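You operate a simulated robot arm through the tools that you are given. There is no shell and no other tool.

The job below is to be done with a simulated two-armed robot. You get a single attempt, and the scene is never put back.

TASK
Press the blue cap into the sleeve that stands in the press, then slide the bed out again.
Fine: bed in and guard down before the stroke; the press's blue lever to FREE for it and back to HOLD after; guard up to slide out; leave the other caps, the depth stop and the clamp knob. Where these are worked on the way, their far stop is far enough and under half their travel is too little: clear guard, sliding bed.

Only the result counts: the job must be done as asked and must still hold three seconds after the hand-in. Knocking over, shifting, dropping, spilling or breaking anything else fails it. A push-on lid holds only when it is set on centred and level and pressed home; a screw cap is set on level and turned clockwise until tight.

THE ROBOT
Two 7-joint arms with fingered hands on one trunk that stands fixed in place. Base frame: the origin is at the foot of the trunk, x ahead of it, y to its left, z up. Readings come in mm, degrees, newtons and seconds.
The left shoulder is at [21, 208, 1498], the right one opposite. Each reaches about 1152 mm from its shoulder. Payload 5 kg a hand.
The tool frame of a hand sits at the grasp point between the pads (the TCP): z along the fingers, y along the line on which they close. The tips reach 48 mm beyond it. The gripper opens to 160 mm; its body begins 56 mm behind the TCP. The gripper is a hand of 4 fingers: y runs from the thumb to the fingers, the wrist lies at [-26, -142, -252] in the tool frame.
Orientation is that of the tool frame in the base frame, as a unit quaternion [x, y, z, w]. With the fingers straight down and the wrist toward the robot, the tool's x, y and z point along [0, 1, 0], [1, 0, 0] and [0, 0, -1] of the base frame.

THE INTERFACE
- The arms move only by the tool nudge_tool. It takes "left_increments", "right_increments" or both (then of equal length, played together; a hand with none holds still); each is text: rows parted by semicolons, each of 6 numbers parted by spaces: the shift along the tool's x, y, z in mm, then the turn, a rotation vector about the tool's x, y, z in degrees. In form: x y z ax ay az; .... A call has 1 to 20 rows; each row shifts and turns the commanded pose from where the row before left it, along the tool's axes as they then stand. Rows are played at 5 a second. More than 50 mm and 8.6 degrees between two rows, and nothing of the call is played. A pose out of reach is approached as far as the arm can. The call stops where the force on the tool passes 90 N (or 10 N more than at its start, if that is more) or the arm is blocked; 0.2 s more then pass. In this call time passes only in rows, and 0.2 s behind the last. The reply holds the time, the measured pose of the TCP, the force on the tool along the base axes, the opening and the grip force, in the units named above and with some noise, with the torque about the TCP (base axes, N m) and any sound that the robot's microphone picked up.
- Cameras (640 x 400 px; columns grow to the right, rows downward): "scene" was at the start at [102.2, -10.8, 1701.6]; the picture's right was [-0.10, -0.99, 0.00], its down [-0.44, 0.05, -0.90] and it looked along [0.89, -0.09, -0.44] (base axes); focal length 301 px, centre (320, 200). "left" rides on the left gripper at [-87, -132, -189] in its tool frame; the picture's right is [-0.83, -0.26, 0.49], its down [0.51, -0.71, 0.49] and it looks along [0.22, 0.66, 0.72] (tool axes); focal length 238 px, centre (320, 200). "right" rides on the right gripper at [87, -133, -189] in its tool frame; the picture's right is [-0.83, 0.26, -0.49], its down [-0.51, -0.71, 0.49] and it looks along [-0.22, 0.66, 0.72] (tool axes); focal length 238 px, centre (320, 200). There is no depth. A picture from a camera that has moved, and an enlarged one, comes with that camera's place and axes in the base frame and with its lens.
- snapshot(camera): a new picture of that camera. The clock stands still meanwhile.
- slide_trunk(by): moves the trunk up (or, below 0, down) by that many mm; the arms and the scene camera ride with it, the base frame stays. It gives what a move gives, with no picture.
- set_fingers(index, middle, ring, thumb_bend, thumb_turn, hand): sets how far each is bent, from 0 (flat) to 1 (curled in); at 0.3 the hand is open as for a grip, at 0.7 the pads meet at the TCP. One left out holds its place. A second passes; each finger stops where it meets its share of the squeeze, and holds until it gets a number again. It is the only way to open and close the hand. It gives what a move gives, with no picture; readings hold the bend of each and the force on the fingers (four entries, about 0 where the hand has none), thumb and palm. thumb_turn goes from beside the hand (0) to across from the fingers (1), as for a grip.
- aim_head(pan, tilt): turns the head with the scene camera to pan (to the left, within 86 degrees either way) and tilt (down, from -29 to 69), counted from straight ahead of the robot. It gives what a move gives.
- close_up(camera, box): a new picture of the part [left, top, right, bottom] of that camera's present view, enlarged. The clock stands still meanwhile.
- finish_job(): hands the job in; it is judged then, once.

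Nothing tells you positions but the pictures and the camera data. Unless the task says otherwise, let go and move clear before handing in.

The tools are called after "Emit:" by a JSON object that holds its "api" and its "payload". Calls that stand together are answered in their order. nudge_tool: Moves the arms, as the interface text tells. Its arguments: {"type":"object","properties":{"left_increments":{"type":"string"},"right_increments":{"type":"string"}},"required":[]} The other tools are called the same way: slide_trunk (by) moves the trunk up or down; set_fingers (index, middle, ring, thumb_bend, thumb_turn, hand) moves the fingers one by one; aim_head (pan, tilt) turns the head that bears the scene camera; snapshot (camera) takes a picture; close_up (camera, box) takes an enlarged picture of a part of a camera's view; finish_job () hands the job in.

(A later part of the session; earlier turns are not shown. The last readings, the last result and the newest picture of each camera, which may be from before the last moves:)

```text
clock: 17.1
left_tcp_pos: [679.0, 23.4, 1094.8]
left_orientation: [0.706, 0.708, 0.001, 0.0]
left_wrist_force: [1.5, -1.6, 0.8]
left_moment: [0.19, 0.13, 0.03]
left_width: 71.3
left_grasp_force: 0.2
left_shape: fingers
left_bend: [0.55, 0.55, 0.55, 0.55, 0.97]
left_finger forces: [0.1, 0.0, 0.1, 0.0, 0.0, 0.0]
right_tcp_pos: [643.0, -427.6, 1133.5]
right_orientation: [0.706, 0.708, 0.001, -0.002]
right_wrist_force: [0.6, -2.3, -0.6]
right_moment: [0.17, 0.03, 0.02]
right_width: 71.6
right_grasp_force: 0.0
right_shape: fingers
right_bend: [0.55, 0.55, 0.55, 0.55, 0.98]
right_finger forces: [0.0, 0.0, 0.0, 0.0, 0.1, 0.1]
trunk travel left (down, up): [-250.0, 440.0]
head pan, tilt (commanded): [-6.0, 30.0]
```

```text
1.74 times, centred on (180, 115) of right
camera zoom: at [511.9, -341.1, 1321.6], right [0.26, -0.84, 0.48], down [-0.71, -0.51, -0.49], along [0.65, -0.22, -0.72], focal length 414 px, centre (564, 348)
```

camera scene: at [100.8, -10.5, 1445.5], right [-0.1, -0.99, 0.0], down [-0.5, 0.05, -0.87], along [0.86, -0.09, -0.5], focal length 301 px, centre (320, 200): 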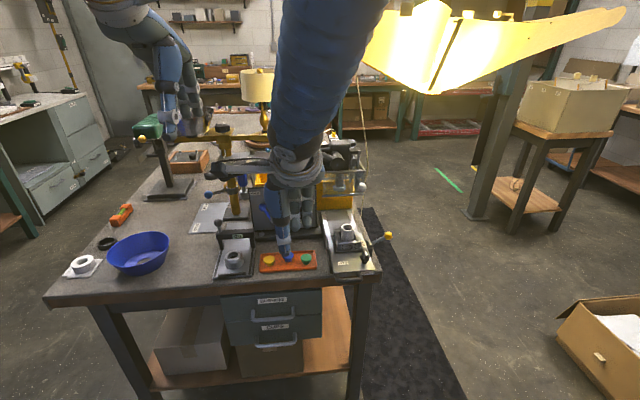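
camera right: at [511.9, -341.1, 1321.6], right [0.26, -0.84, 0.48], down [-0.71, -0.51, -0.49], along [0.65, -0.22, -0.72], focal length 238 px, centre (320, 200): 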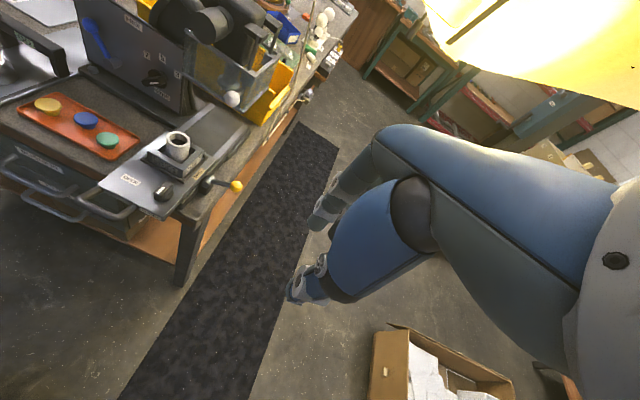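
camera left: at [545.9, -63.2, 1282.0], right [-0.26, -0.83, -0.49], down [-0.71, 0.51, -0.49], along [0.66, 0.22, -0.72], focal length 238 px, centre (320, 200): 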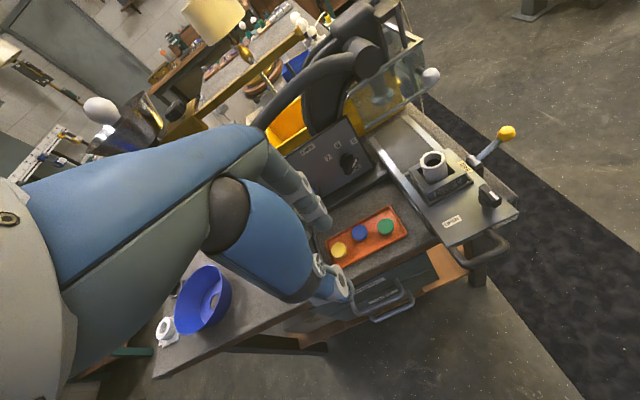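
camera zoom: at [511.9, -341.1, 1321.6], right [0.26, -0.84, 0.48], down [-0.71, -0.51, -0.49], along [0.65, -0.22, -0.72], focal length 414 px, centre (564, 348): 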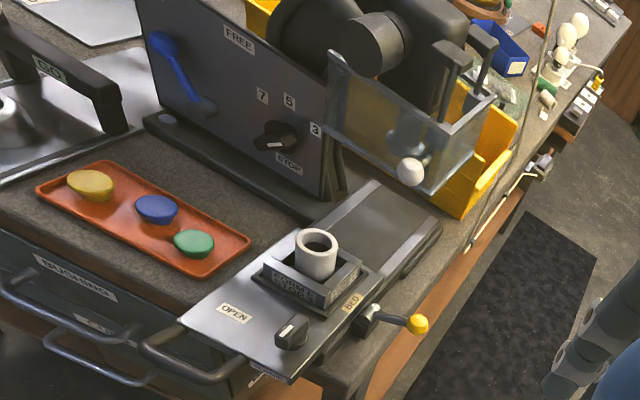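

Refined positions: sleeve top about [803,-166,941], blue cap top about [799,12,860], tray rim about z 847. I'll lower the left hand in front of the tray with the tips just above cap height, then check.

Emit:
{"api": "nudge_tool", "payload": {"left_increments": "-4 4 42 0 0 0; -4 4 42 0 0 0; -4 4 42 0 0 0; -4 4 42 0 0 0"}}

Emit:
{"api": "snapshot", "payload": {"camera": "left"}}

Emit:
{"api": "close_up", "payload": {"camera": "right", "box": [0, 0, 260, 250]}}

Emit:
{"api": "close_up", "payload": {"camera": "scene", "box": [240, 190, 340, 290]}}

```text
clock: 18.1
left_tcp_pos: [696.1, 11.0, 925.8]
left_orientation: [0.694, 0.72, -0.011, 0.002]
left_wrist_force: [6.1, -4.0, 3.9]
left_moment: [0.49, 0.43, -0.45]
left_width: 71.2
left_grasp_force: 0.1
left_shape: fingers
left_bend: [0.55, 0.55, 0.55, 0.55, 0.97]
left_finger forces: [0.0, 0.0, 0.1, 0.0, 0.1, 0.0]
right_tcp_pos: [644.2, -422.9, 1135.4]
right_orientation: [0.707, 0.708, -0.001, 0.0]
right_wrist_force: [1.4, 1.8, -0.4]
right_moment: [-0.2, 0.18, -0.01]
right_width: 71.8
right_grasp_force: 0.0
right_shape: fingers
right_bend: [0.55, 0.55, 0.55, 0.55, 0.98]
right_finger forces: [0.1, 0.0, 0.0, 0.0, 0.0, 0.1]
trunk travel left (down, up): [-250.0, 440.0]
head pan, tilt (commanded): [-6.0, 30.0]
```

```text
taken
camera left: at [567.3, -77.3, 1116.8], right [-0.23, -0.85, -0.47], down [-0.73, 0.47, -0.49], along [0.64, 0.23, -0.73], focal length 238 px, centre (320, 200)
```

left: 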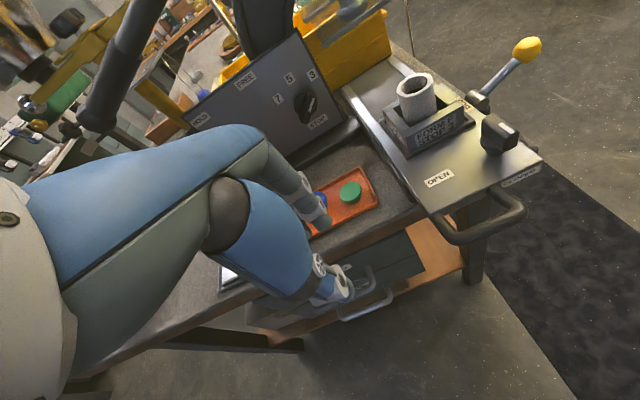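

```text
1.60 times, centred on (130, 125) of right
camera zoom: at [513.5, -335.3, 1322.9], right [0.26, -0.83, 0.49], down [-0.71, -0.51, -0.49], along [0.65, -0.22, -0.72], focal length 381 px, centre (624, 320)
```

zoom: 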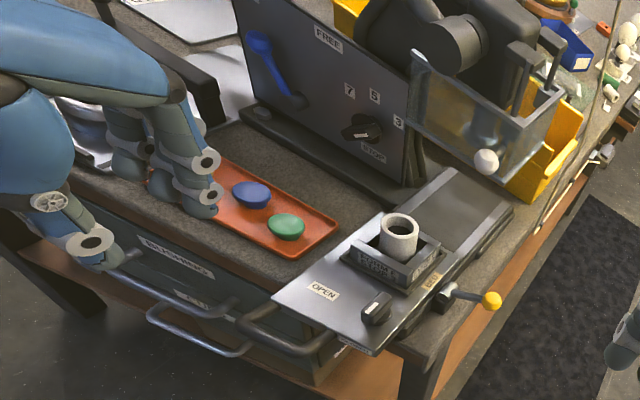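

```text
4.00 times, centred on (290, 240) of scene
camera zoom: at [103.2, -8.5, 1445.2], right [-0.1, -0.99, 0.0], down [-0.5, 0.05, -0.86], along [0.86, -0.09, -0.5], focal length 1205 px, centre (440, 40)
```

zoom: 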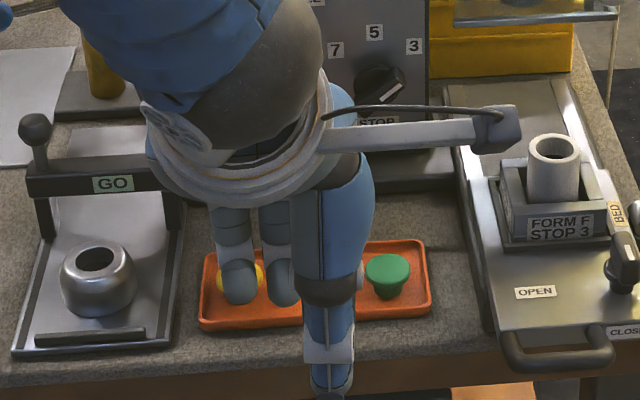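

The left hand's orientation drifted about 2° during the move. I'll hold still briefly to see whether it settles.

Emit:
{"api": "nudge_tool", "payload": {"left_increments": "0 0 0 0 0 0; 0 0 0 0 0 0; 0 0 0 0 0 0"}}

```text
clock: 18.9
left_tcp_pos: [695.1, 7.9, 927.2]
left_orientation: [0.707, 0.707, -0.001, 0.0]
left_wrist_force: [0.9, 0.4, -0.4]
left_moment: [-0.02, 0.04, 0.01]
left_width: 71.6
left_grasp_force: 0.0
left_shape: fingers
left_bend: [0.55, 0.55, 0.55, 0.55, 0.97]
left_finger forces: [0.1, 0.1, 0.0, 0.1, 0.0, 0.0]
right_tcp_pos: [644.3, -425.5, 1135.2]
right_orientation: [0.707, 0.707, 0.0, -0.001]
right_wrist_force: [0.0, -0.5, 0.4]
right_moment: [-0.02, 0.04, -0.01]
right_width: 71.4
right_grasp_force: 0.1
right_shape: fingers
right_bend: [0.55, 0.55, 0.55, 0.55, 0.98]
right_finger forces: [0.0, 0.0, 0.1, 0.0, 0.1, 0.0]
trunk travel left (down, up): [-250.0, 440.0]
head pan, tilt (commanded): [-6.0, 30.0]
```

It settled to the right orientation; that was just lag. The fingertips reach about 58 mm below the TCP, clear above the caps, so I'll move forward over the blue cap.

Emit:
{"api": "nudge_tool", "payload": {"left_increments": "0 26 0 0 0 0; 0 26 0 0 0 0; 0 26 0 0 0 0; 0 26 0 0 0 0; 0 0 0 0 0 0; 0 0 0 0 0 0"}}

Emit:
{"api": "snapshot", "payload": {"camera": "left"}}

Emit:
{"api": "close_up", "payload": {"camera": "right", "box": [0, 0, 200, 180]}}

Emit:
{"api": "close_up", "payload": {"camera": "scene", "box": [240, 190, 340, 290]}}

```text
clock: 20.3
left_tcp_pos: [799.9, 10.6, 927.4]
left_orientation: [0.707, 0.707, 0.0, 0.001]
left_wrist_force: [0.3, -0.2, -0.7]
left_moment: [-0.01, 0.05, 0.04]
left_width: 71.4
left_grasp_force: 0.0
left_shape: fingers
left_bend: [0.55, 0.55, 0.55, 0.55, 0.97]
left_finger forces: [0.1, 0.1, 0.1, 0.0, 0.0, 0.1]
right_tcp_pos: [643.9, -425.9, 1134.5]
right_orientation: [0.707, 0.707, 0.0, 0.0]
right_wrist_force: [-0.2, 0.1, -0.3]
right_moment: [0.0, 0.03, -0.01]
right_width: 71.5
right_grasp_force: 0.0
right_shape: fingers
right_bend: [0.55, 0.55, 0.55, 0.55, 0.98]
right_finger forces: [0.1, 0.0, 0.0, 0.0, 0.0, 0.0]
trunk travel left (down, up): [-250.0, 440.0]
head pan, tilt (commanded): [-6.0, 30.0]
```

```text
taken
camera left: at [666.0, -76.7, 1115.5], right [-0.26, -0.83, -0.49], down [-0.71, 0.51, -0.49], along [0.66, 0.22, -0.72], focal length 238 px, centre (320, 200)
```

left: 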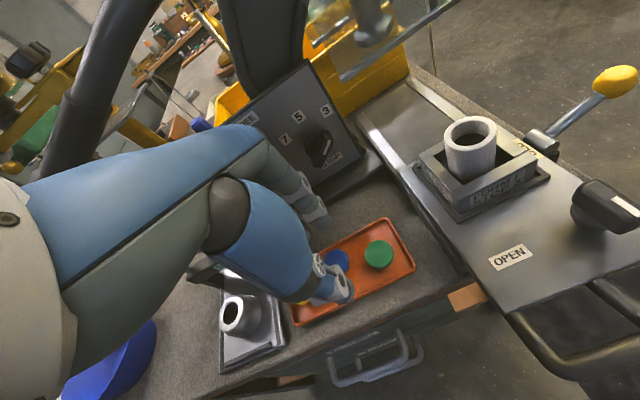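

```text
2.22 times, centred on (100, 90) of right
camera zoom: at [511.5, -337.9, 1323.2], right [0.26, -0.83, 0.49], down [-0.71, -0.51, -0.49], along [0.66, -0.22, -0.72], focal length 530 px, centre (809, 444)
```

zoom: 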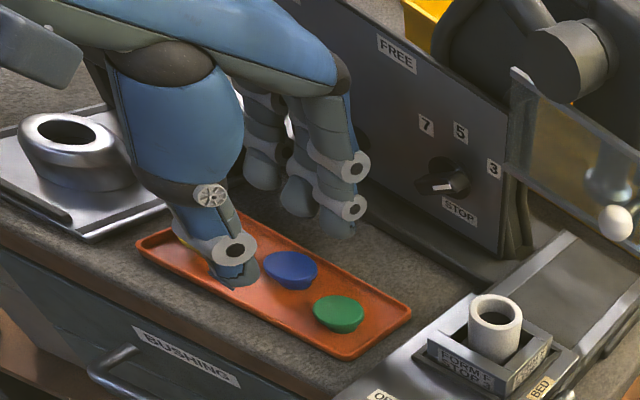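

```text
4.00 times, centred on (290, 240) of scene
camera zoom: at [101.2, -10.7, 1445.4], right [-0.1, -0.99, 0.0], down [-0.5, 0.05, -0.87], along [0.86, -0.09, -0.5], focal length 1205 px, centre (440, 40)
```

zoom: 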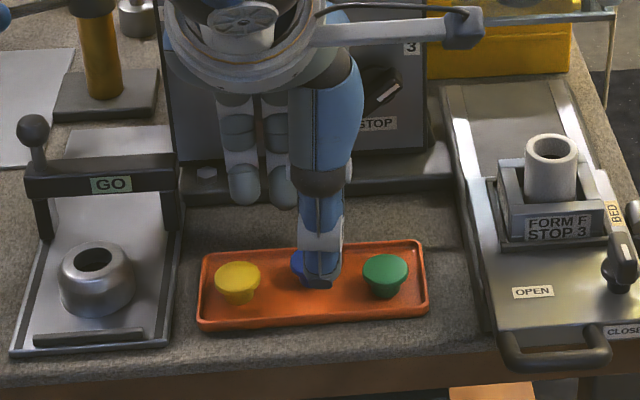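

The hand is centred over the blue cap with tips above the neighbours. I'll lower 16 mm, so the tips reach the cap head but stay above the tray rim, and check.

Emit:
{"api": "nudge_tool", "payload": {"left_increments": "0 0 6 0 0 0; 0 0 5 0 0 0; 0 0 5 0 0 0; 0 0 0 0 0 0; 0 0 0 0 0 0"}}

Emit:
{"api": "close_up", "payload": {"camera": "left", "box": [270, 190, 430, 330]}}

Emit:
{"api": "close_up", "payload": {"camera": "right", "box": [30, 40, 150, 150]}}

Emit:
{"api": "close_up", "payload": {"camera": "scene", "box": [250, 210, 330, 280]}}

```text
clock: 21.5
left_tcp_pos: [800.2, 10.5, 910.0]
left_orientation: [0.707, 0.708, 0.0, 0.0]
left_wrist_force: [0.0, -1.3, 0.5]
left_moment: [0.01, -0.01, 0.01]
left_width: 71.1
left_grasp_force: 0.0
left_shape: fingers
left_bend: [0.55, 0.55, 0.55, 0.55, 0.97]
left_finger forces: [0.0, 0.0, 0.0, 0.1, 0.0, 0.0]
right_tcp_pos: [642.9, -425.7, 1133.9]
right_orientation: [0.707, 0.707, 0.001, 0.0]
right_wrist_force: [-0.2, 0.4, 0.4]
right_moment: [0.02, -0.02, 0.01]
right_width: 71.4
right_grasp_force: 0.1
right_shape: fingers
right_bend: [0.55, 0.55, 0.55, 0.55, 0.98]
right_finger forces: [0.1, 0.1, 0.0, 0.0, 0.1, 0.0]
trunk travel left (down, up): [-250.0, 440.0]
head pan, tilt (commanded): [-6.0, 30.0]
```

```text
2.86 times, centred on (350, 260) of left
camera zoom: at [665.5, -76.9, 1098.9], right [-0.26, -0.83, -0.49], down [-0.71, 0.51, -0.49], along [0.66, 0.22, -0.72], focal length 681 px, centre (234, 29)
```

zoom: 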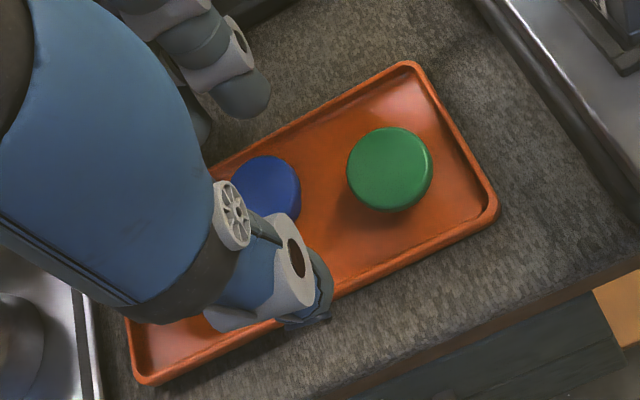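

```text
3.64 times, centred on (90, 95) of right
camera zoom: at [511.1, -338.1, 1323.3], right [0.26, -0.83, 0.49], down [-0.71, -0.51, -0.49], along [0.66, -0.22, -0.72], focal length 867 px, centre (1156, 582)
```

zoom: 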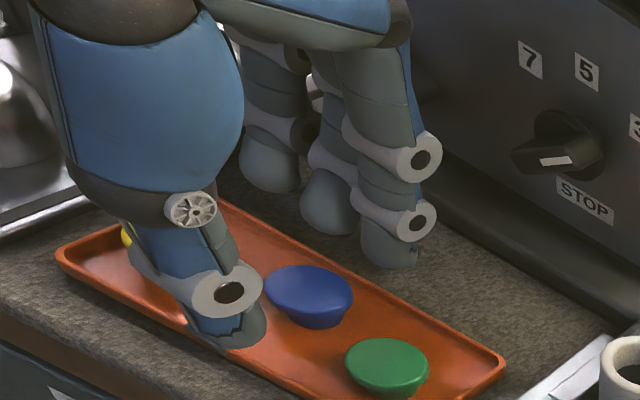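

```text
5.71 times, centred on (290, 245) of scene
camera zoom: at [100.8, -10.9, 1445.4], right [-0.1, -0.99, 0.0], down [-0.5, 0.05, -0.87], along [0.86, -0.09, -0.5], focal length 1722 px, centre (491, -57)
```

zoom: 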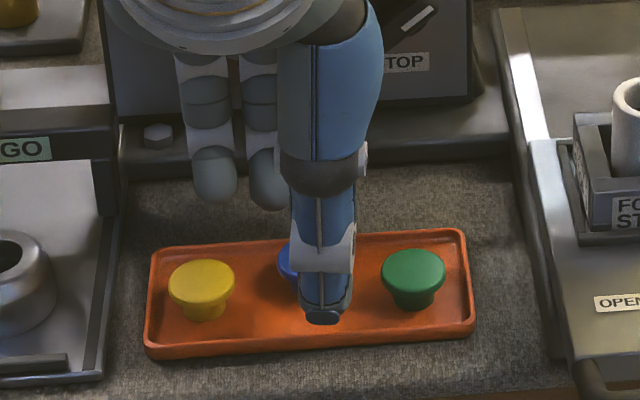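

The tips now straddle the blue cap above the rim, with no contact force. I'll start closing thumb, index and middle in small steps.

Emit:
{"api": "set_fingers", "payload": {"hand": "left", "index": 0.6, "middle": 0.6, "thumb_bend": 0.6}}

Emit:
{"api": "close_up", "payload": {"camera": "right", "box": [30, 40, 150, 150]}}

Emit:
{"api": "close_up", "payload": {"camera": "left", "box": [270, 190, 430, 330]}}

```text
clock: 22.5
left_tcp_pos: [799.0, 10.3, 910.8]
left_orientation: [0.707, 0.707, 0.0, -0.001]
left_wrist_force: [0.4, 0.0, 0.0]
left_moment: [-0.01, -0.04, -0.03]
left_width: 52.0
left_grasp_force: 0.0
left_shape: fingers
left_bend: [0.6, 0.6, 0.55, 0.6, 0.97]
left_finger forces: [0.0, 0.0, 0.0, 0.0, 0.1, 0.0]
right_tcp_pos: [643.0, -425.7, 1134.0]
right_orientation: [0.707, 0.707, 0.0, 0.0]
right_wrist_force: [0.0, -0.3, 0.1]
right_moment: [-0.05, -0.01, -0.02]
right_width: 71.6
right_grasp_force: 0.0
right_shape: fingers
right_bend: [0.55, 0.55, 0.55, 0.55, 0.98]
right_finger forces: [0.0, 0.1, 0.1, 0.1, 0.1, 0.0]
trunk travel left (down, up): [-250.0, 440.0]
head pan, tilt (commanded): [-6.0, 30.0]
```

```text
3.64 times, centred on (90, 95) of right
camera zoom: at [511.1, -338.0, 1323.3], right [0.26, -0.83, 0.49], down [-0.71, -0.51, -0.49], along [0.66, -0.22, -0.72], focal length 867 px, centre (1156, 582)
```

zoom: 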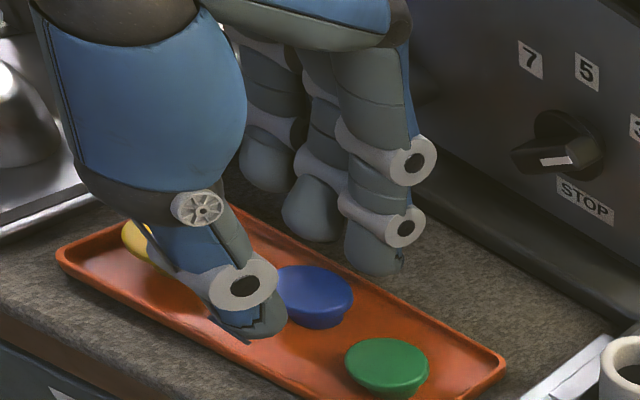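

```text
2.86 times, centred on (350, 260) of left
camera zoom: at [665.4, -76.8, 1099.0], right [-0.26, -0.83, -0.49], down [-0.71, 0.51, -0.49], along [0.66, 0.22, -0.72], focal length 681 px, centre (234, 29)
```

zoom: 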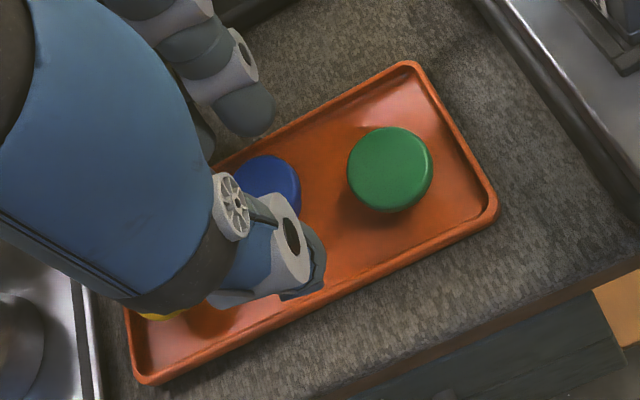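

No contact yet at 52 mm width. I'll continue closing.

Emit:
{"api": "set_fingers", "payload": {"hand": "left", "index": 0.64, "middle": 0.64, "thumb_bend": 0.63}}

Emit:
{"api": "close_up", "payload": {"camera": "right", "box": [30, 40, 150, 150]}}

Emit:
{"api": "close_up", "payload": {"camera": "left", "box": [270, 190, 430, 330]}}

Emit:
{"api": "close_up", "payload": {"camera": "scene", "box": [250, 210, 330, 280]}}

```text
clock: 23.5
left_tcp_pos: [799.3, 10.8, 910.9]
left_orientation: [0.706, 0.708, 0.0, 0.0]
left_wrist_force: [0.3, -0.6, -0.3]
left_moment: [0.01, 0.02, -0.01]
left_width: 38.2
left_grasp_force: 0.1
left_shape: fingers
left_bend: [0.64, 0.64, 0.55, 0.63, 0.97]
left_finger forces: [0.0, 0.0, 0.1, 0.0, 0.1, 0.0]
right_tcp_pos: [642.8, -425.3, 1135.9]
right_orientation: [0.707, 0.707, 0.001, 0.001]
right_wrist_force: [0.5, -0.2, 0.0]
right_moment: [0.0, -0.03, 0.01]
right_width: 71.5
right_grasp_force: 0.1
right_shape: fingers
right_bend: [0.55, 0.55, 0.55, 0.55, 0.98]
right_finger forces: [0.0, 0.0, 0.0, 0.1, 0.0, 0.0]
trunk travel left (down, up): [-250.0, 440.0]
head pan, tilt (commanded): [-6.0, 30.0]
```

```text
3.64 times, centred on (90, 95) of right
camera zoom: at [511.0, -337.9, 1323.3], right [0.26, -0.83, 0.49], down [-0.71, -0.51, -0.49], along [0.66, -0.22, -0.72], focal length 867 px, centre (1156, 582)
```

zoom: 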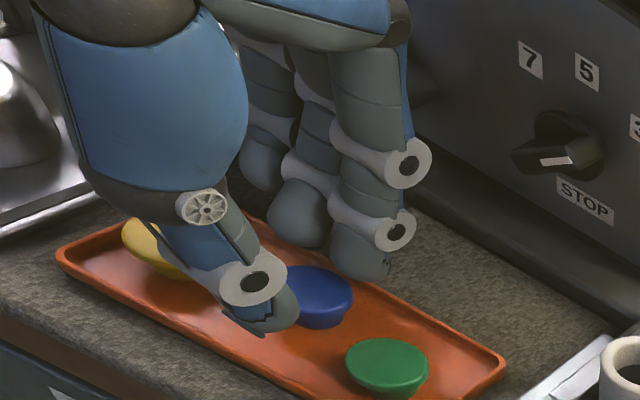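

```text
2.86 times, centred on (350, 260) of left
camera zoom: at [665.4, -76.8, 1099.0], right [-0.26, -0.83, -0.49], down [-0.71, 0.51, -0.49], along [0.66, 0.22, -0.72], focal length 681 px, centre (234, 29)
```

zoom: 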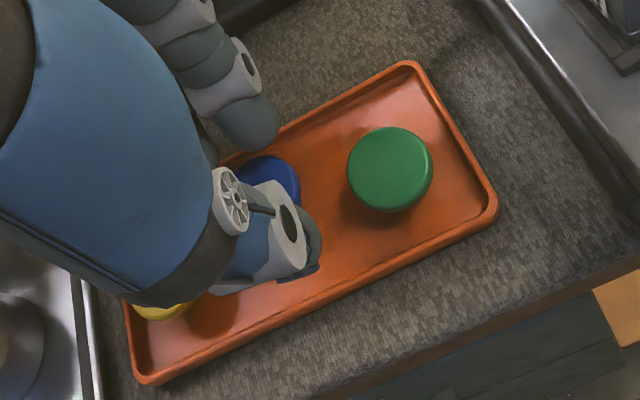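

```text
5.71 times, centred on (290, 245) of scene
camera zoom: at [100.7, -10.8, 1445.4], right [-0.1, -0.99, 0.0], down [-0.5, 0.05, -0.87], along [0.86, -0.09, -0.5], focal length 1722 px, centre (491, -57)
```

zoom: 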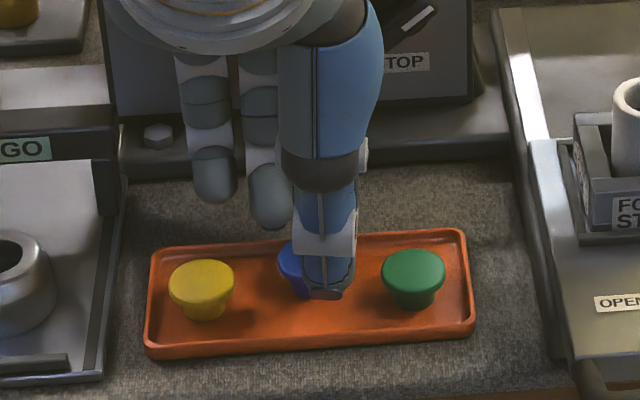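

The thumb and index are about 10 mm to the right of the cap's centre. I'll open slightly, shift left to centre the thumb–index pinch on the cap, and close again.

Emit:
{"api": "set_fingers", "payload": {"hand": "left", "index": 0.6, "middle": 0.6, "thumb_bend": 0.6}}

Emit:
{"api": "nudge_tool", "payload": {"left_increments": "4 0 0 0 0 0; 4 0 0 0 0 0; 0 0 0 0 0 0; 0 0 0 0 0 0"}}

Emit:
{"api": "set_fingers", "payload": {"hand": "left", "index": 0.64, "middle": 0.64, "thumb_bend": 0.64}}

Emit:
{"api": "close_up", "payload": {"camera": "left", "box": [270, 190, 430, 330]}}

Emit:
{"api": "close_up", "payload": {"camera": "scene", "box": [250, 210, 330, 280]}}

Emit:
{"api": "close_up", "payload": {"camera": "right", "box": [30, 40, 150, 150]}}

```text
clock: 24.5
left_tcp_pos: [798.7, 9.6, 910.3]
left_orientation: [0.707, 0.707, 0.0, 0.0]
left_wrist_force: [-0.6, -0.4, 0.1]
left_moment: [0.0, 0.02, 0.02]
left_width: 50.8
left_grasp_force: 0.2
left_shape: fingers
left_bend: [0.6, 0.6, 0.55, 0.6, 0.97]
left_finger forces: [0.0, 0.0, 0.1, 0.0, 0.0, 0.1]
right_tcp_pos: [643.6, -426.0, 1135.0]
right_orientation: [0.707, 0.707, 0.001, -0.001]
right_wrist_force: [0.2, -0.6, 0.7]
right_moment: [-0.01, -0.03, 0.01]
right_width: 71.5
right_grasp_force: 0.1
right_shape: fingers
right_bend: [0.55, 0.55, 0.55, 0.55, 0.98]
right_finger forces: [0.0, 0.1, 0.1, 0.1, 0.0, 0.0]
trunk travel left (down, up): [-250.0, 440.0]
head pan, tilt (commanded): [-6.0, 30.0]
```

```text
clock: 25.5
left_tcp_pos: [798.9, 18.3, 910.3]
left_orientation: [0.707, 0.707, 0.0, 0.0]
left_wrist_force: [0.7, 0.2, 0.2]
left_moment: [0.01, -0.01, 0.02]
left_width: 50.9
left_grasp_force: 0.1
left_shape: fingers
left_bend: [0.6, 0.6, 0.55, 0.6, 0.97]
left_finger forces: [0.0, 0.0, 0.1, 0.0, 0.1, 0.1]
right_tcp_pos: [642.7, -425.9, 1135.2]
right_orientation: [0.706, 0.708, 0.0, 0.0]
right_wrist_force: [0.0, 0.4, 0.2]
right_moment: [-0.01, 0.01, 0.01]
right_width: 71.6
right_grasp_force: 0.1
right_shape: fingers
right_bend: [0.55, 0.55, 0.55, 0.55, 0.98]
right_finger forces: [0.1, 0.1, 0.0, 0.0, 0.1, 0.0]
trunk travel left (down, up): [-250.0, 440.0]
head pan, tilt (commanded): [-6.0, 30.0]
```

```text
clock: 26.5
left_tcp_pos: [799.2, 18.5, 910.6]
left_orientation: [0.707, 0.707, 0.0, 0.0]
left_wrist_force: [-0.5, 0.5, -0.8]
left_moment: [-0.01, 0.01, 0.02]
left_width: 36.3
left_grasp_force: 0.0
left_shape: fingers
left_bend: [0.64, 0.64, 0.55, 0.64, 0.97]
left_finger forces: [0.0, 0.1, 0.1, 0.1, 0.0, 0.0]
right_tcp_pos: [642.3, -425.4, 1136.1]
right_orientation: [0.707, 0.707, 0.0, 0.001]
right_wrist_force: [0.7, 0.0, -0.5]
right_moment: [0.02, 0.03, 0.01]
right_width: 71.6
right_grasp_force: 0.0
right_shape: fingers
right_bend: [0.55, 0.55, 0.55, 0.55, 0.98]
right_finger forces: [0.1, 0.1, 0.0, 0.1, 0.0, 0.1]
trunk travel left (down, up): [-250.0, 440.0]
head pan, tilt (commanded): [-6.0, 30.0]
```

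```text
2.86 times, centred on (350, 260) of left
camera zoom: at [665.7, -69.4, 1098.7], right [-0.26, -0.83, -0.49], down [-0.71, 0.51, -0.49], along [0.66, 0.22, -0.72], focal length 681 px, centre (234, 29)
```

zoom: 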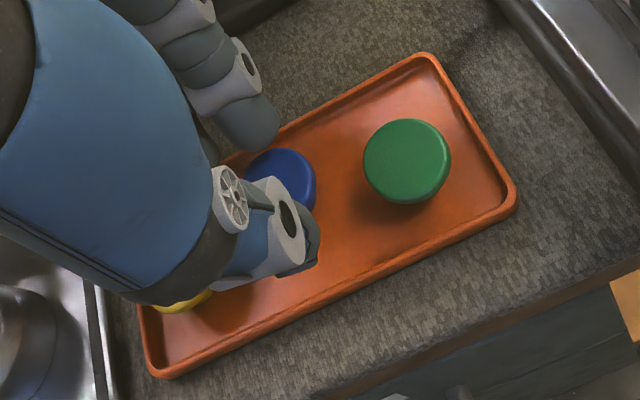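

```text
5.71 times, centred on (290, 245) of scene
camera zoom: at [100.7, -10.8, 1445.4], right [-0.1, -0.99, 0.0], down [-0.5, 0.05, -0.87], along [0.86, -0.09, -0.5], focal length 1722 px, centre (491, -57)
```

zoom: 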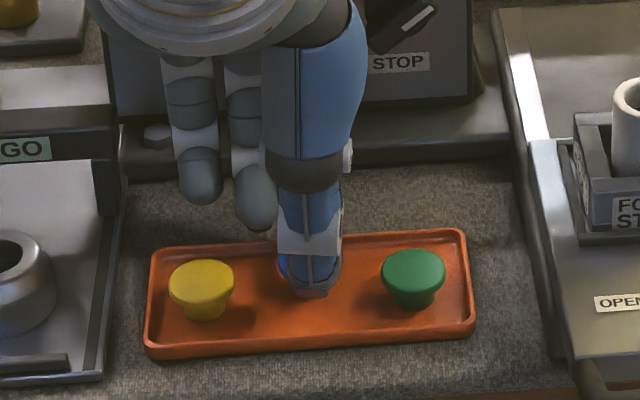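

```text
3.64 times, centred on (90, 95) of right
camera zoom: at [511.0, -337.9, 1323.3], right [0.26, -0.83, 0.49], down [-0.71, -0.51, -0.49], along [0.66, -0.22, -0.72], focal length 867 px, centre (1156, 582)
```

zoom: 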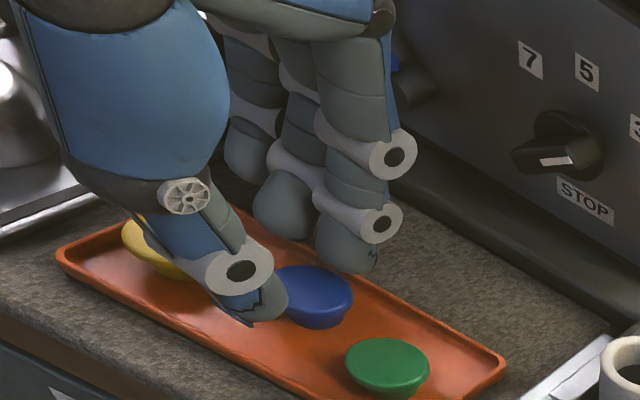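

The thumb now looks centred on the blue cap. I'll close further to make contact.

Emit:
{"api": "set_fingers", "payload": {"hand": "left", "index": 0.67, "thumb_bend": 0.67}}

Emit:
{"api": "close_up", "payload": {"camera": "left", "box": [270, 190, 430, 330]}}

Emit:
{"api": "close_up", "payload": {"camera": "right", "box": [30, 40, 150, 150]}}

```text
clock: 27.5
left_tcp_pos: [799.6, 17.2, 911.4]
left_orientation: [0.707, 0.707, 0.0, 0.0]
left_wrist_force: [-0.2, 0.4, 0.9]
left_moment: [0.01, 0.01, -0.01]
left_width: 24.3
left_grasp_force: 0.1
left_shape: fingers
left_bend: [0.67, 0.64, 0.55, 0.67, 0.97]
left_finger forces: [0.0, 0.0, 0.0, 0.0, 0.0, 0.0]
right_tcp_pos: [643.5, -424.9, 1135.9]
right_orientation: [0.707, 0.707, 0.0, 0.0]
right_wrist_force: [0.2, 0.6, 0.6]
right_moment: [0.0, -0.01, 0.01]
right_width: 71.5
right_grasp_force: 0.0
right_shape: fingers
right_bend: [0.55, 0.55, 0.55, 0.55, 0.98]
right_finger forces: [0.0, 0.0, 0.0, 0.0, 0.0, 0.0]
trunk travel left (down, up): [-250.0, 440.0]
head pan, tilt (commanded): [-6.0, 30.0]
```

```text
2.86 times, centred on (350, 260) of left
camera zoom: at [665.7, -69.4, 1098.7], right [-0.26, -0.83, -0.49], down [-0.71, 0.51, -0.49], along [0.66, 0.22, -0.72], focal length 681 px, centre (234, 29)
```

zoom: 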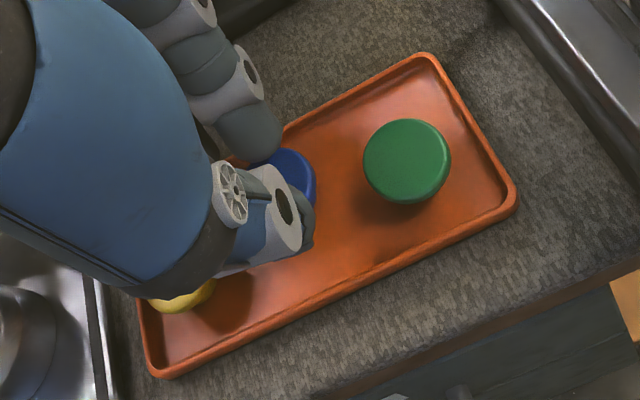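

```text
3.64 times, centred on (90, 95) of right
camera zoom: at [511.0, -338.0, 1323.3], right [0.26, -0.83, 0.49], down [-0.71, -0.51, -0.49], along [0.66, -0.22, -0.72], focal length 867 px, centre (1156, 582)
```

zoom: 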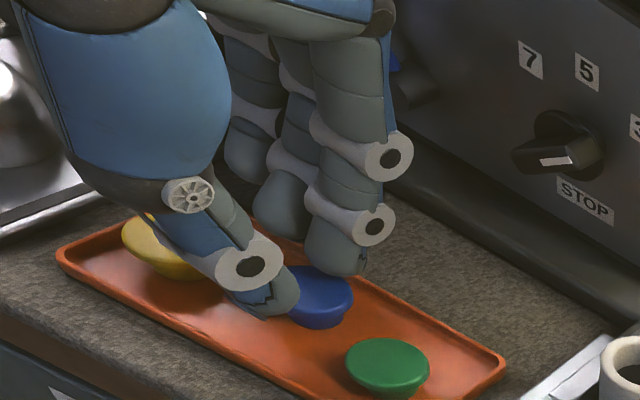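

The tips curled up as they closed and are just above the cap's top. I'll open a little, lower 9 mm, and close again.

Emit:
{"api": "set_fingers", "payload": {"hand": "left", "index": 0.63, "thumb_bend": 0.63, "middle": 0.63}}

Emit:
{"api": "nudge_tool", "payload": {"left_increments": "0 0 3 0 0 0; 0 0 3 0 0 0; 0 0 3 0 0 0; 0 0 0 0 0 0; 0 0 0 0 0 0"}}

Emit:
{"api": "close_up", "payload": {"camera": "right", "box": [30, 40, 150, 150]}}

Emit:
{"api": "close_up", "payload": {"camera": "left", "box": [270, 190, 430, 330]}}

```text
clock: 28.5
left_tcp_pos: [799.5, 17.1, 911.2]
left_orientation: [0.707, 0.707, 0.0, 0.0]
left_wrist_force: [0.0, -0.2, -0.5]
left_moment: [-0.01, -0.01, 0.01]
left_width: 38.9
left_grasp_force: 0.0
left_shape: fingers
left_bend: [0.63, 0.63, 0.55, 0.63, 0.97]
left_finger forces: [0.1, 0.0, 0.1, 0.1, 0.0, 0.0]
right_tcp_pos: [643.3, -424.1, 1136.2]
right_orientation: [0.707, 0.708, 0.0, 0.0]
right_wrist_force: [0.0, -0.1, 0.2]
right_moment: [0.01, 0.0, 0.0]
right_width: 71.6
right_grasp_force: 0.0
right_shape: fingers
right_bend: [0.55, 0.55, 0.55, 0.55, 0.98]
right_finger forces: [0.0, 0.1, 0.0, 0.1, 0.0, 0.1]
trunk travel left (down, up): [-250.0, 440.0]
head pan, tilt (commanded): [-6.0, 30.0]
```

```text
clock: 29.7
left_tcp_pos: [799.0, 17.2, 902.8]
left_orientation: [0.707, 0.708, -0.001, 0.0]
left_wrist_force: [0.6, -0.5, 3.0]
left_moment: [0.01, -0.11, 0.0]
left_width: 39.6
left_grasp_force: 1.5
left_shape: fingers
left_bend: [0.63, 0.63, 0.55, 0.63, 0.97]
left_finger forces: [2.6, 0.0, 0.0, 0.0, 0.1, 0.1]
right_tcp_pos: [644.0, -426.0, 1135.7]
right_orientation: [0.707, 0.707, 0.0, 0.0]
right_wrist_force: [-0.5, 0.2, 0.3]
right_moment: [-0.03, 0.0, 0.0]
right_width: 72.0
right_grasp_force: 0.0
right_shape: fingers
right_bend: [0.55, 0.55, 0.55, 0.55, 0.98]
right_finger forces: [0.0, 0.0, 0.0, 0.1, 0.1, 0.0]
trunk travel left (down, up): [-250.0, 440.0]
head pan, tilt (commanded): [-6.0, 30.0]
```

```text
3.64 times, centred on (90, 95) of right
camera zoom: at [510.9, -338.0, 1323.4], right [0.26, -0.83, 0.49], down [-0.71, -0.51, -0.49], along [0.66, -0.22, -0.72], focal length 867 px, centre (1156, 582)
```

zoom: 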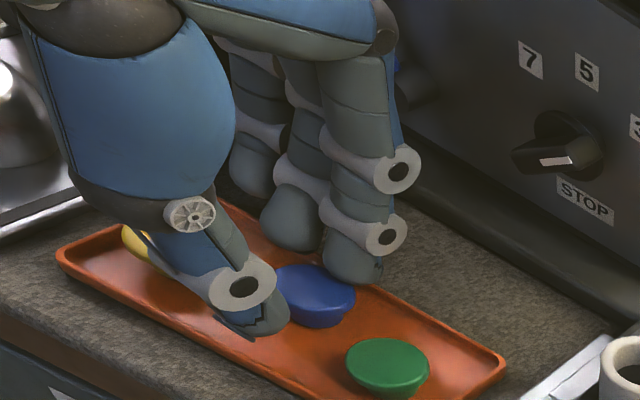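

```text
2.86 times, centred on (350, 260) of left
camera zoom: at [665.1, -69.8, 1090.1], right [-0.26, -0.83, -0.49], down [-0.71, 0.51, -0.49], along [0.66, 0.22, -0.72], focal length 681 px, centre (234, 29)
```

zoom: 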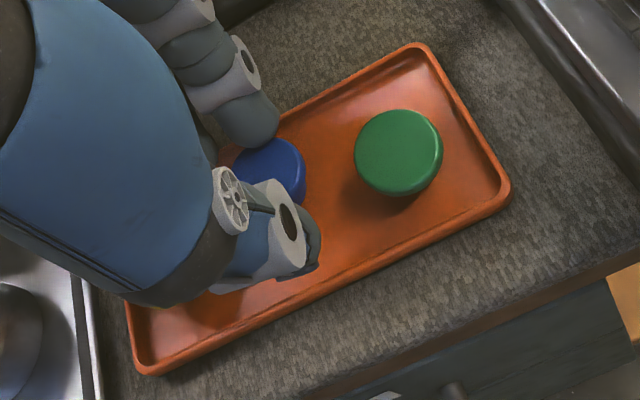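

The index tip is touching the cap's edge from above at about 2.6 N. I'll open slightly so it clears, then look before closing.

Emit:
{"api": "set_fingers", "payload": {"hand": "left", "index": 0.6, "middle": 0.6, "thumb_bend": 0.61}}

Emit:
{"api": "close_up", "payload": {"camera": "right", "box": [50, 70, 130, 140]}}

Emit:
{"api": "close_up", "payload": {"camera": "left", "box": [290, 210, 390, 300]}}

```text
clock: 30.7
left_tcp_pos: [799.4, 16.8, 901.4]
left_orientation: [0.708, 0.706, 0.001, 0.001]
left_wrist_force: [0.4, -0.3, 0.4]
left_moment: [0.02, -0.01, 0.02]
left_width: 49.1
left_grasp_force: 0.0
left_shape: fingers
left_bend: [0.6, 0.6, 0.55, 0.61, 0.97]
left_finger forces: [0.0, 0.0, 0.0, 0.0, 0.1, 0.0]
right_tcp_pos: [642.1, -425.4, 1135.2]
right_orientation: [0.707, 0.707, 0.0, 0.0]
right_wrist_force: [0.2, -0.7, -0.5]
right_moment: [-0.02, -0.04, 0.0]
right_width: 71.4
right_grasp_force: 0.1
right_shape: fingers
right_bend: [0.55, 0.55, 0.55, 0.55, 0.98]
right_finger forces: [0.0, 0.0, 0.0, 0.1, 0.0, 0.0]
trunk travel left (down, up): [-250.0, 440.0]
head pan, tilt (commanded): [-6.0, 30.0]
```

```text
5.71 times, centred on (90, 105) of right
camera zoom: at [511.0, -338.0, 1323.3], right [0.26, -0.83, 0.49], down [-0.71, -0.51, -0.49], along [0.66, -0.22, -0.72], focal length 1362 px, centre (1634, 743)
```

zoom: 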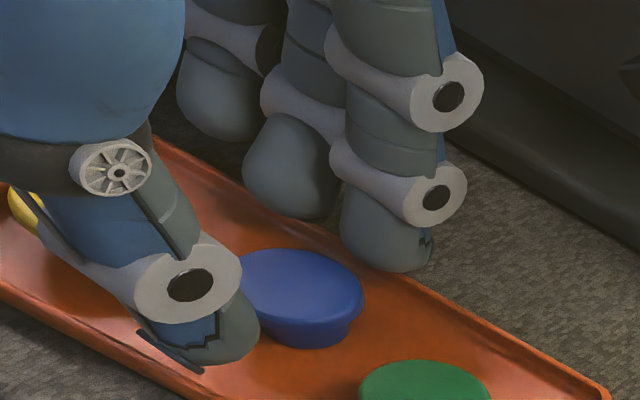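

```text
4.44 times, centred on (340, 255) of left
camera zoom: at [665.0, -69.7, 1089.7], right [-0.26, -0.83, -0.49], down [-0.71, 0.51, -0.49], along [0.66, 0.22, -0.72], focal length 1059 px, centre (231, -44)
```

zoom: 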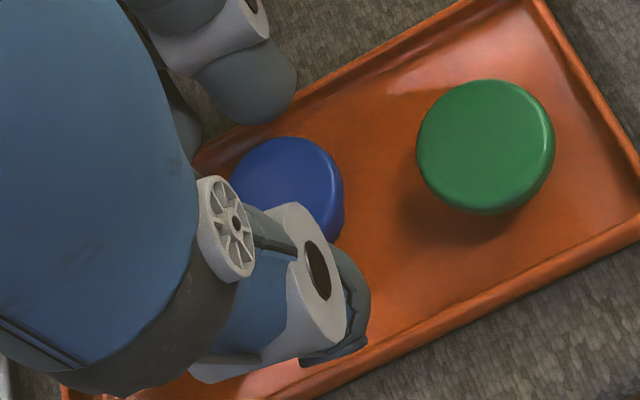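

The cap is flat again and both tips clear it. I'll close index and thumb onto its sides.

Emit:
{"api": "set_fingers", "payload": {"hand": "left", "index": 0.65, "thumb_bend": 0.66}}

Emit:
{"api": "close_up", "payload": {"camera": "right", "box": [50, 70, 130, 140]}}

Emit:
{"api": "close_up", "payload": {"camera": "left", "box": [290, 210, 390, 300]}}

```text
clock: 31.7
left_tcp_pos: [799.3, 17.8, 901.7]
left_orientation: [0.707, 0.707, -0.001, 0.0]
left_wrist_force: [0.3, -0.6, -0.3]
left_moment: [-0.02, 0.01, 0.0]
left_width: 31.5
left_grasp_force: 0.8
left_shape: fingers
left_bend: [0.65, 0.6, 0.55, 0.66, 0.97]
left_finger forces: [0.4, 0.0, 0.1, 0.0, 0.6, 0.0]
right_tcp_pos: [642.3, -425.1, 1136.8]
right_orientation: [0.708, 0.706, 0.0, 0.0]
right_wrist_force: [0.8, 0.4, -0.8]
right_moment: [-0.01, -0.02, 0.02]
right_width: 71.8
right_grasp_force: 0.1
right_shape: fingers
right_bend: [0.55, 0.55, 0.55, 0.55, 0.98]
right_finger forces: [0.0, 0.0, 0.0, 0.1, 0.0, 0.1]
trunk travel left (down, up): [-250.0, 440.0]
head pan, tilt (commanded): [-6.0, 30.0]
```

```text
5.71 times, centred on (90, 105) of right
camera zoom: at [511.0, -338.0, 1323.3], right [0.26, -0.83, 0.49], down [-0.71, -0.51, -0.49], along [0.66, -0.22, -0.72], focal length 1362 px, centre (1634, 743)
```

zoom: 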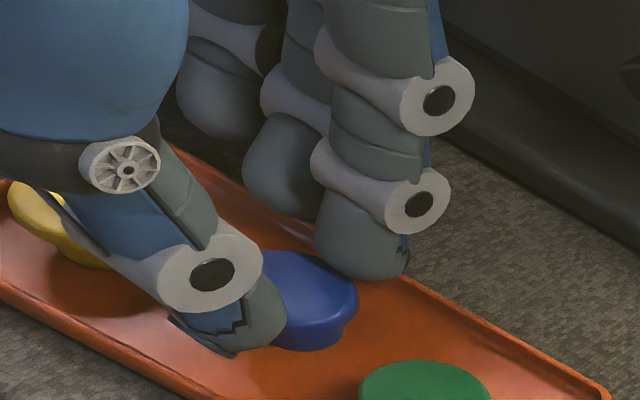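

```text
4.44 times, centred on (340, 255) of left
camera zoom: at [665.0, -69.7, 1089.8], right [-0.26, -0.83, -0.49], down [-0.71, 0.51, -0.49], along [0.66, 0.22, -0.72], focal length 1059 px, centre (231, -44)
```

zoom: 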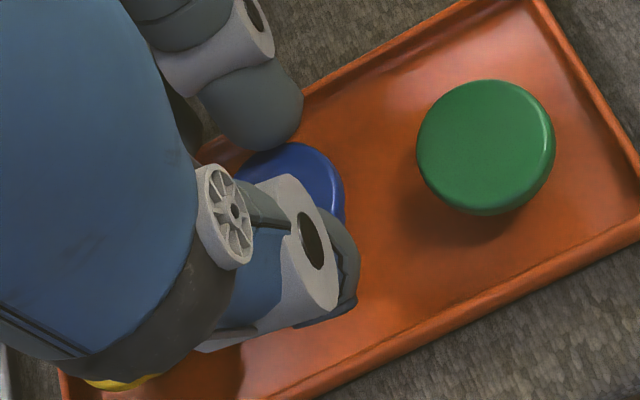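

Both index and thumb now touch the cap lightly. I'll tighten the pinch.

Emit:
{"api": "set_fingers", "payload": {"hand": "left", "index": 0.69, "thumb_bend": 0.7}}

Emit:
{"api": "close_up", "payload": {"camera": "right", "box": [50, 70, 130, 140]}}

Emit:
{"api": "close_up", "payload": {"camera": "left", "box": [290, 210, 390, 300]}}

```text
clock: 32.7
left_tcp_pos: [798.6, 17.4, 902.7]
left_orientation: [0.707, 0.707, 0.0, 0.001]
left_wrist_force: [-0.4, 1.1, 3.0]
left_moment: [-0.01, -0.01, 0.02]
left_width: 15.2
left_grasp_force: 1.7
left_shape: fingers
left_bend: [0.69, 0.6, 0.55, 0.7, 0.97]
left_finger forces: [1.8, 0.0, 0.1, 0.0, 1.5, 0.0]
right_tcp_pos: [642.2, -425.7, 1136.2]
right_orientation: [0.707, 0.707, -0.001, -0.001]
right_wrist_force: [-0.1, 0.0, -0.6]
right_moment: [-0.01, 0.03, 0.04]
right_width: 71.5
right_grasp_force: 0.0
right_shape: fingers
right_bend: [0.55, 0.55, 0.55, 0.55, 0.98]
right_finger forces: [0.0, 0.0, 0.0, 0.0, 0.0, 0.0]
trunk travel left (down, up): [-250.0, 440.0]
head pan, tilt (commanded): [-6.0, 30.0]
```

```text
5.71 times, centred on (90, 105) of right
camera zoom: at [510.9, -338.0, 1323.4], right [0.26, -0.83, 0.49], down [-0.71, -0.51, -0.49], along [0.66, -0.22, -0.72], focal length 1362 px, centre (1634, 743)
```

zoom: 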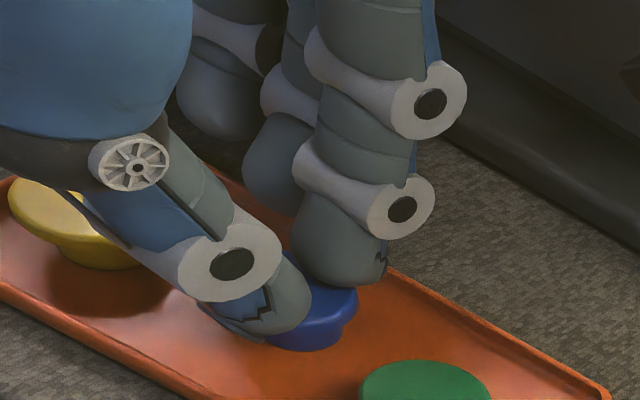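

```text
4.44 times, centred on (340, 255) of left
camera zoom: at [665.0, -69.7, 1090.0], right [-0.26, -0.83, -0.49], down [-0.71, 0.51, -0.49], along [0.66, 0.22, -0.72], focal length 1059 px, centre (231, -44)
```

zoom: 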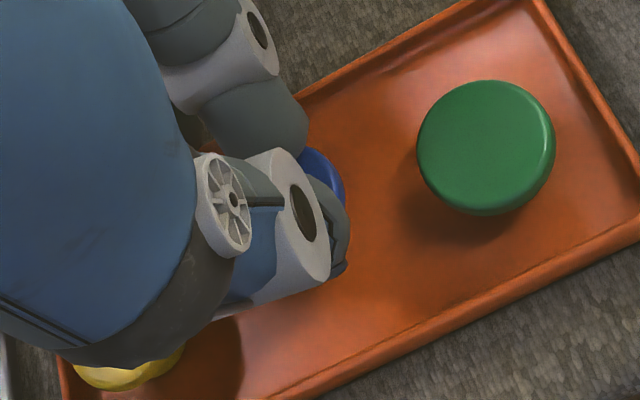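

The tips rode up over the cap's rounded top edge, so the grip must sit about 4–5 mm lower. I'll open, lower carefully and watch the forces.

Emit:
{"api": "set_fingers", "payload": {"hand": "left", "index": 0.615, "thumb_bend": 0.615}}

Emit:
{"api": "nudge_tool", "payload": {"left_increments": "0 -1 1 0 0 0; 0 -1 1 0 0 0; 0 0 1 0 0 0; 0 0 0 0 0 0"}}

Emit:
{"api": "close_up", "payload": {"camera": "right", "box": [50, 70, 130, 140]}}

Emit:
{"api": "close_up", "payload": {"camera": "left", "box": [290, 210, 390, 300]}}

```text
clock: 33.7
left_tcp_pos: [799.9, 17.8, 902.1]
left_orientation: [0.707, 0.707, 0.001, -0.001]
left_wrist_force: [0.5, 0.5, -0.4]
left_moment: [-0.01, -0.02, 0.01]
left_width: 47.0
left_grasp_force: 0.0
left_shape: fingers
left_bend: [0.61, 0.6, 0.55, 0.61, 0.97]
left_finger forces: [0.0, 0.0, 0.0, 0.1, 0.1, 0.1]
right_tcp_pos: [642.6, -425.5, 1136.2]
right_orientation: [0.707, 0.707, -0.001, 0.0]
right_wrist_force: [-0.2, 0.0, -0.4]
right_moment: [0.01, 0.07, -0.03]
right_width: 71.7
right_grasp_force: 0.0
right_shape: fingers
right_bend: [0.55, 0.55, 0.55, 0.55, 0.98]
right_finger forces: [0.0, 0.0, 0.0, 0.1, 0.0, 0.0]
trunk travel left (down, up): [-250.0, 440.0]
head pan, tilt (commanded): [-6.0, 30.0]
```

```text
clock: 34.7
left_tcp_pos: [798.2, 17.5, 898.4]
left_orientation: [0.707, 0.707, 0.0, 0.0]
left_wrist_force: [0.2, 0.5, -0.7]
left_moment: [-0.05, 0.02, 0.0]
left_width: 47.1
left_grasp_force: 0.0
left_shape: fingers
left_bend: [0.61, 0.6, 0.55, 0.61, 0.97]
left_finger forces: [0.0, 0.1, 0.0, 0.0, 0.1, 0.0]
right_tcp_pos: [642.6, -425.4, 1135.4]
right_orientation: [0.707, 0.707, 0.0, 0.0]
right_wrist_force: [-0.3, -0.7, 0.7]
right_moment: [0.0, -0.04, 0.01]
right_width: 71.5
right_grasp_force: 0.0
right_shape: fingers
right_bend: [0.55, 0.55, 0.55, 0.55, 0.98]
right_finger forces: [0.0, 0.0, 0.0, 0.0, 0.0, 0.1]
trunk travel left (down, up): [-250.0, 440.0]
head pan, tilt (commanded): [-6.0, 30.0]
```

```text
5.71 times, centred on (90, 105) of right
camera zoom: at [511.0, -338.0, 1323.3], right [0.26, -0.83, 0.49], down [-0.71, -0.51, -0.49], along [0.66, -0.22, -0.72], focal length 1362 px, centre (1634, 743)
```

zoom: 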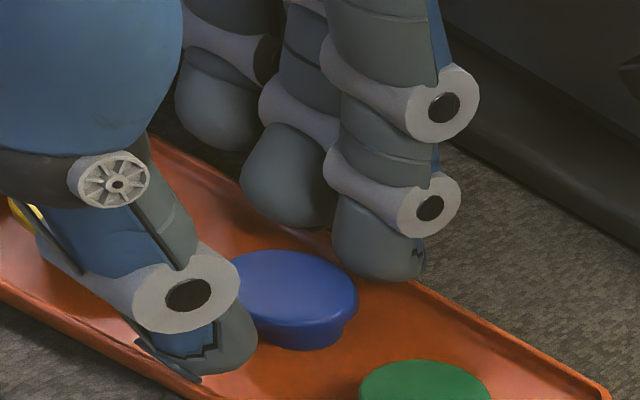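

```text
4.44 times, centred on (340, 255) of left
camera zoom: at [663.6, -69.7, 1086.6], right [-0.26, -0.83, -0.49], down [-0.71, 0.51, -0.49], along [0.66, 0.22, -0.72], focal length 1059 px, centre (231, -44)
```

zoom: 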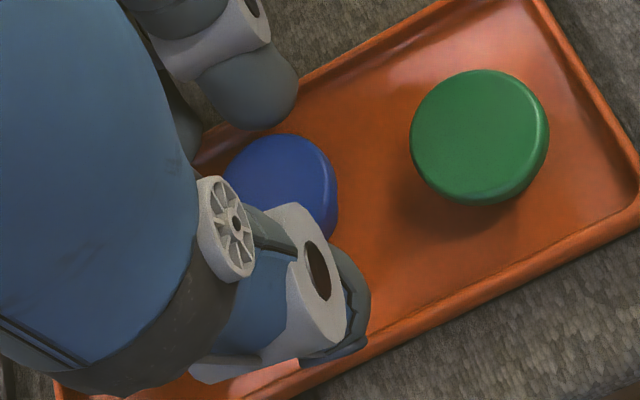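

No contact yet at this height. I'll shift 2 mm toward the robot, lower 2 mm more, and close in small steps.

Emit:
{"api": "nudge_tool", "payload": {"left_increments": "0 -1 1 0 0 0; 0 -1 1 0 0 0; 0 0 0 0 0 0; 0 0 0 0 0 0"}}

Emit:
{"api": "set_fingers", "payload": {"hand": "left", "index": 0.64, "thumb_bend": 0.64}}

Emit:
{"api": "close_up", "payload": {"camera": "right", "box": [50, 70, 130, 140]}}

Emit:
{"api": "close_up", "payload": {"camera": "left", "box": [290, 210, 390, 300]}}

```text
clock: 35.7
left_tcp_pos: [794.6, 17.5, 897.4]
left_orientation: [0.707, 0.707, 0.0, 0.0]
left_wrist_force: [-0.3, 0.7, -0.2]
left_moment: [-0.01, 0.03, 0.01]
left_width: 47.1
left_grasp_force: 0.2
left_shape: fingers
left_bend: [0.61, 0.6, 0.55, 0.61, 0.97]
left_finger forces: [0.0, 0.0, 0.1, 0.1, 0.1, 0.1]
right_tcp_pos: [642.8, -424.9, 1134.9]
right_orientation: [0.707, 0.707, 0.0, 0.0]
right_wrist_force: [0.9, -0.5, 0.3]
right_moment: [0.0, 0.01, -0.04]
right_width: 71.5
right_grasp_force: 0.0
right_shape: fingers
right_bend: [0.55, 0.55, 0.55, 0.55, 0.98]
right_finger forces: [0.0, 0.0, 0.1, 0.0, 0.1, 0.0]
trunk travel left (down, up): [-250.0, 440.0]
head pan, tilt (commanded): [-6.0, 30.0]
```

```text
clock: 36.7
left_tcp_pos: [796.0, 16.9, 897.4]
left_orientation: [0.707, 0.707, 0.0, 0.001]
left_wrist_force: [0.0, -0.4, -0.3]
left_moment: [0.0, 0.01, 0.02]
left_width: 39.4
left_grasp_force: 1.8
left_shape: fingers
left_bend: [0.63, 0.6, 0.55, 0.63, 0.97]
left_finger forces: [1.4, 0.0, 0.1, 0.1, 1.4, 0.1]
right_tcp_pos: [642.4, -426.0, 1135.4]
right_orientation: [0.707, 0.707, 0.001, -0.001]
right_wrist_force: [0.9, -0.2, -0.2]
right_moment: [0.01, -0.02, 0.01]
right_width: 71.5
right_grasp_force: 0.0
right_shape: fingers
right_bend: [0.55, 0.55, 0.55, 0.55, 0.98]
right_finger forces: [0.0, 0.1, 0.0, 0.1, 0.1, 0.1]
trunk travel left (down, up): [-250.0, 440.0]
head pan, tilt (commanded): [-6.0, 30.0]
```

```text
5.71 times, centred on (90, 105) of right
camera zoom: at [511.0, -338.0, 1323.3], right [0.26, -0.83, 0.49], down [-0.71, -0.51, -0.49], along [0.66, -0.22, -0.72], focal length 1362 px, centre (1634, 743)
```

zoom: 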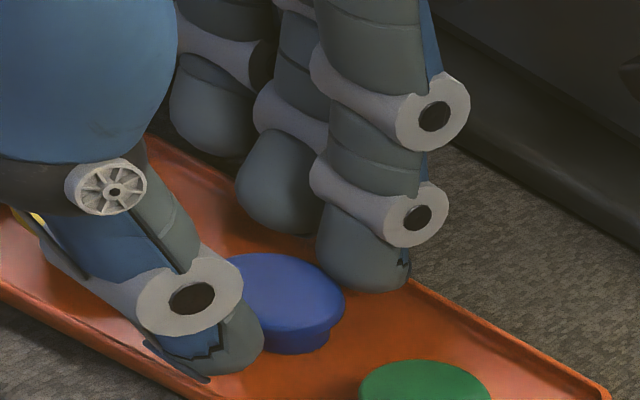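

```text
4.44 times, centred on (340, 255) of left
camera zoom: at [661.6, -69.4, 1084.8], right [-0.26, -0.83, -0.49], down [-0.71, 0.51, -0.49], along [0.66, 0.22, -0.72], focal length 1059 px, centre (231, -44)
```

zoom: 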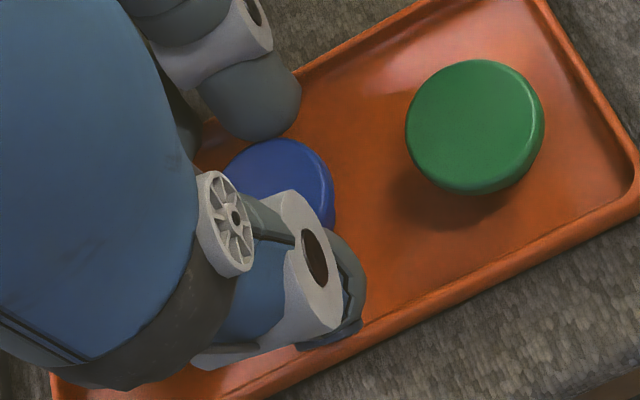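

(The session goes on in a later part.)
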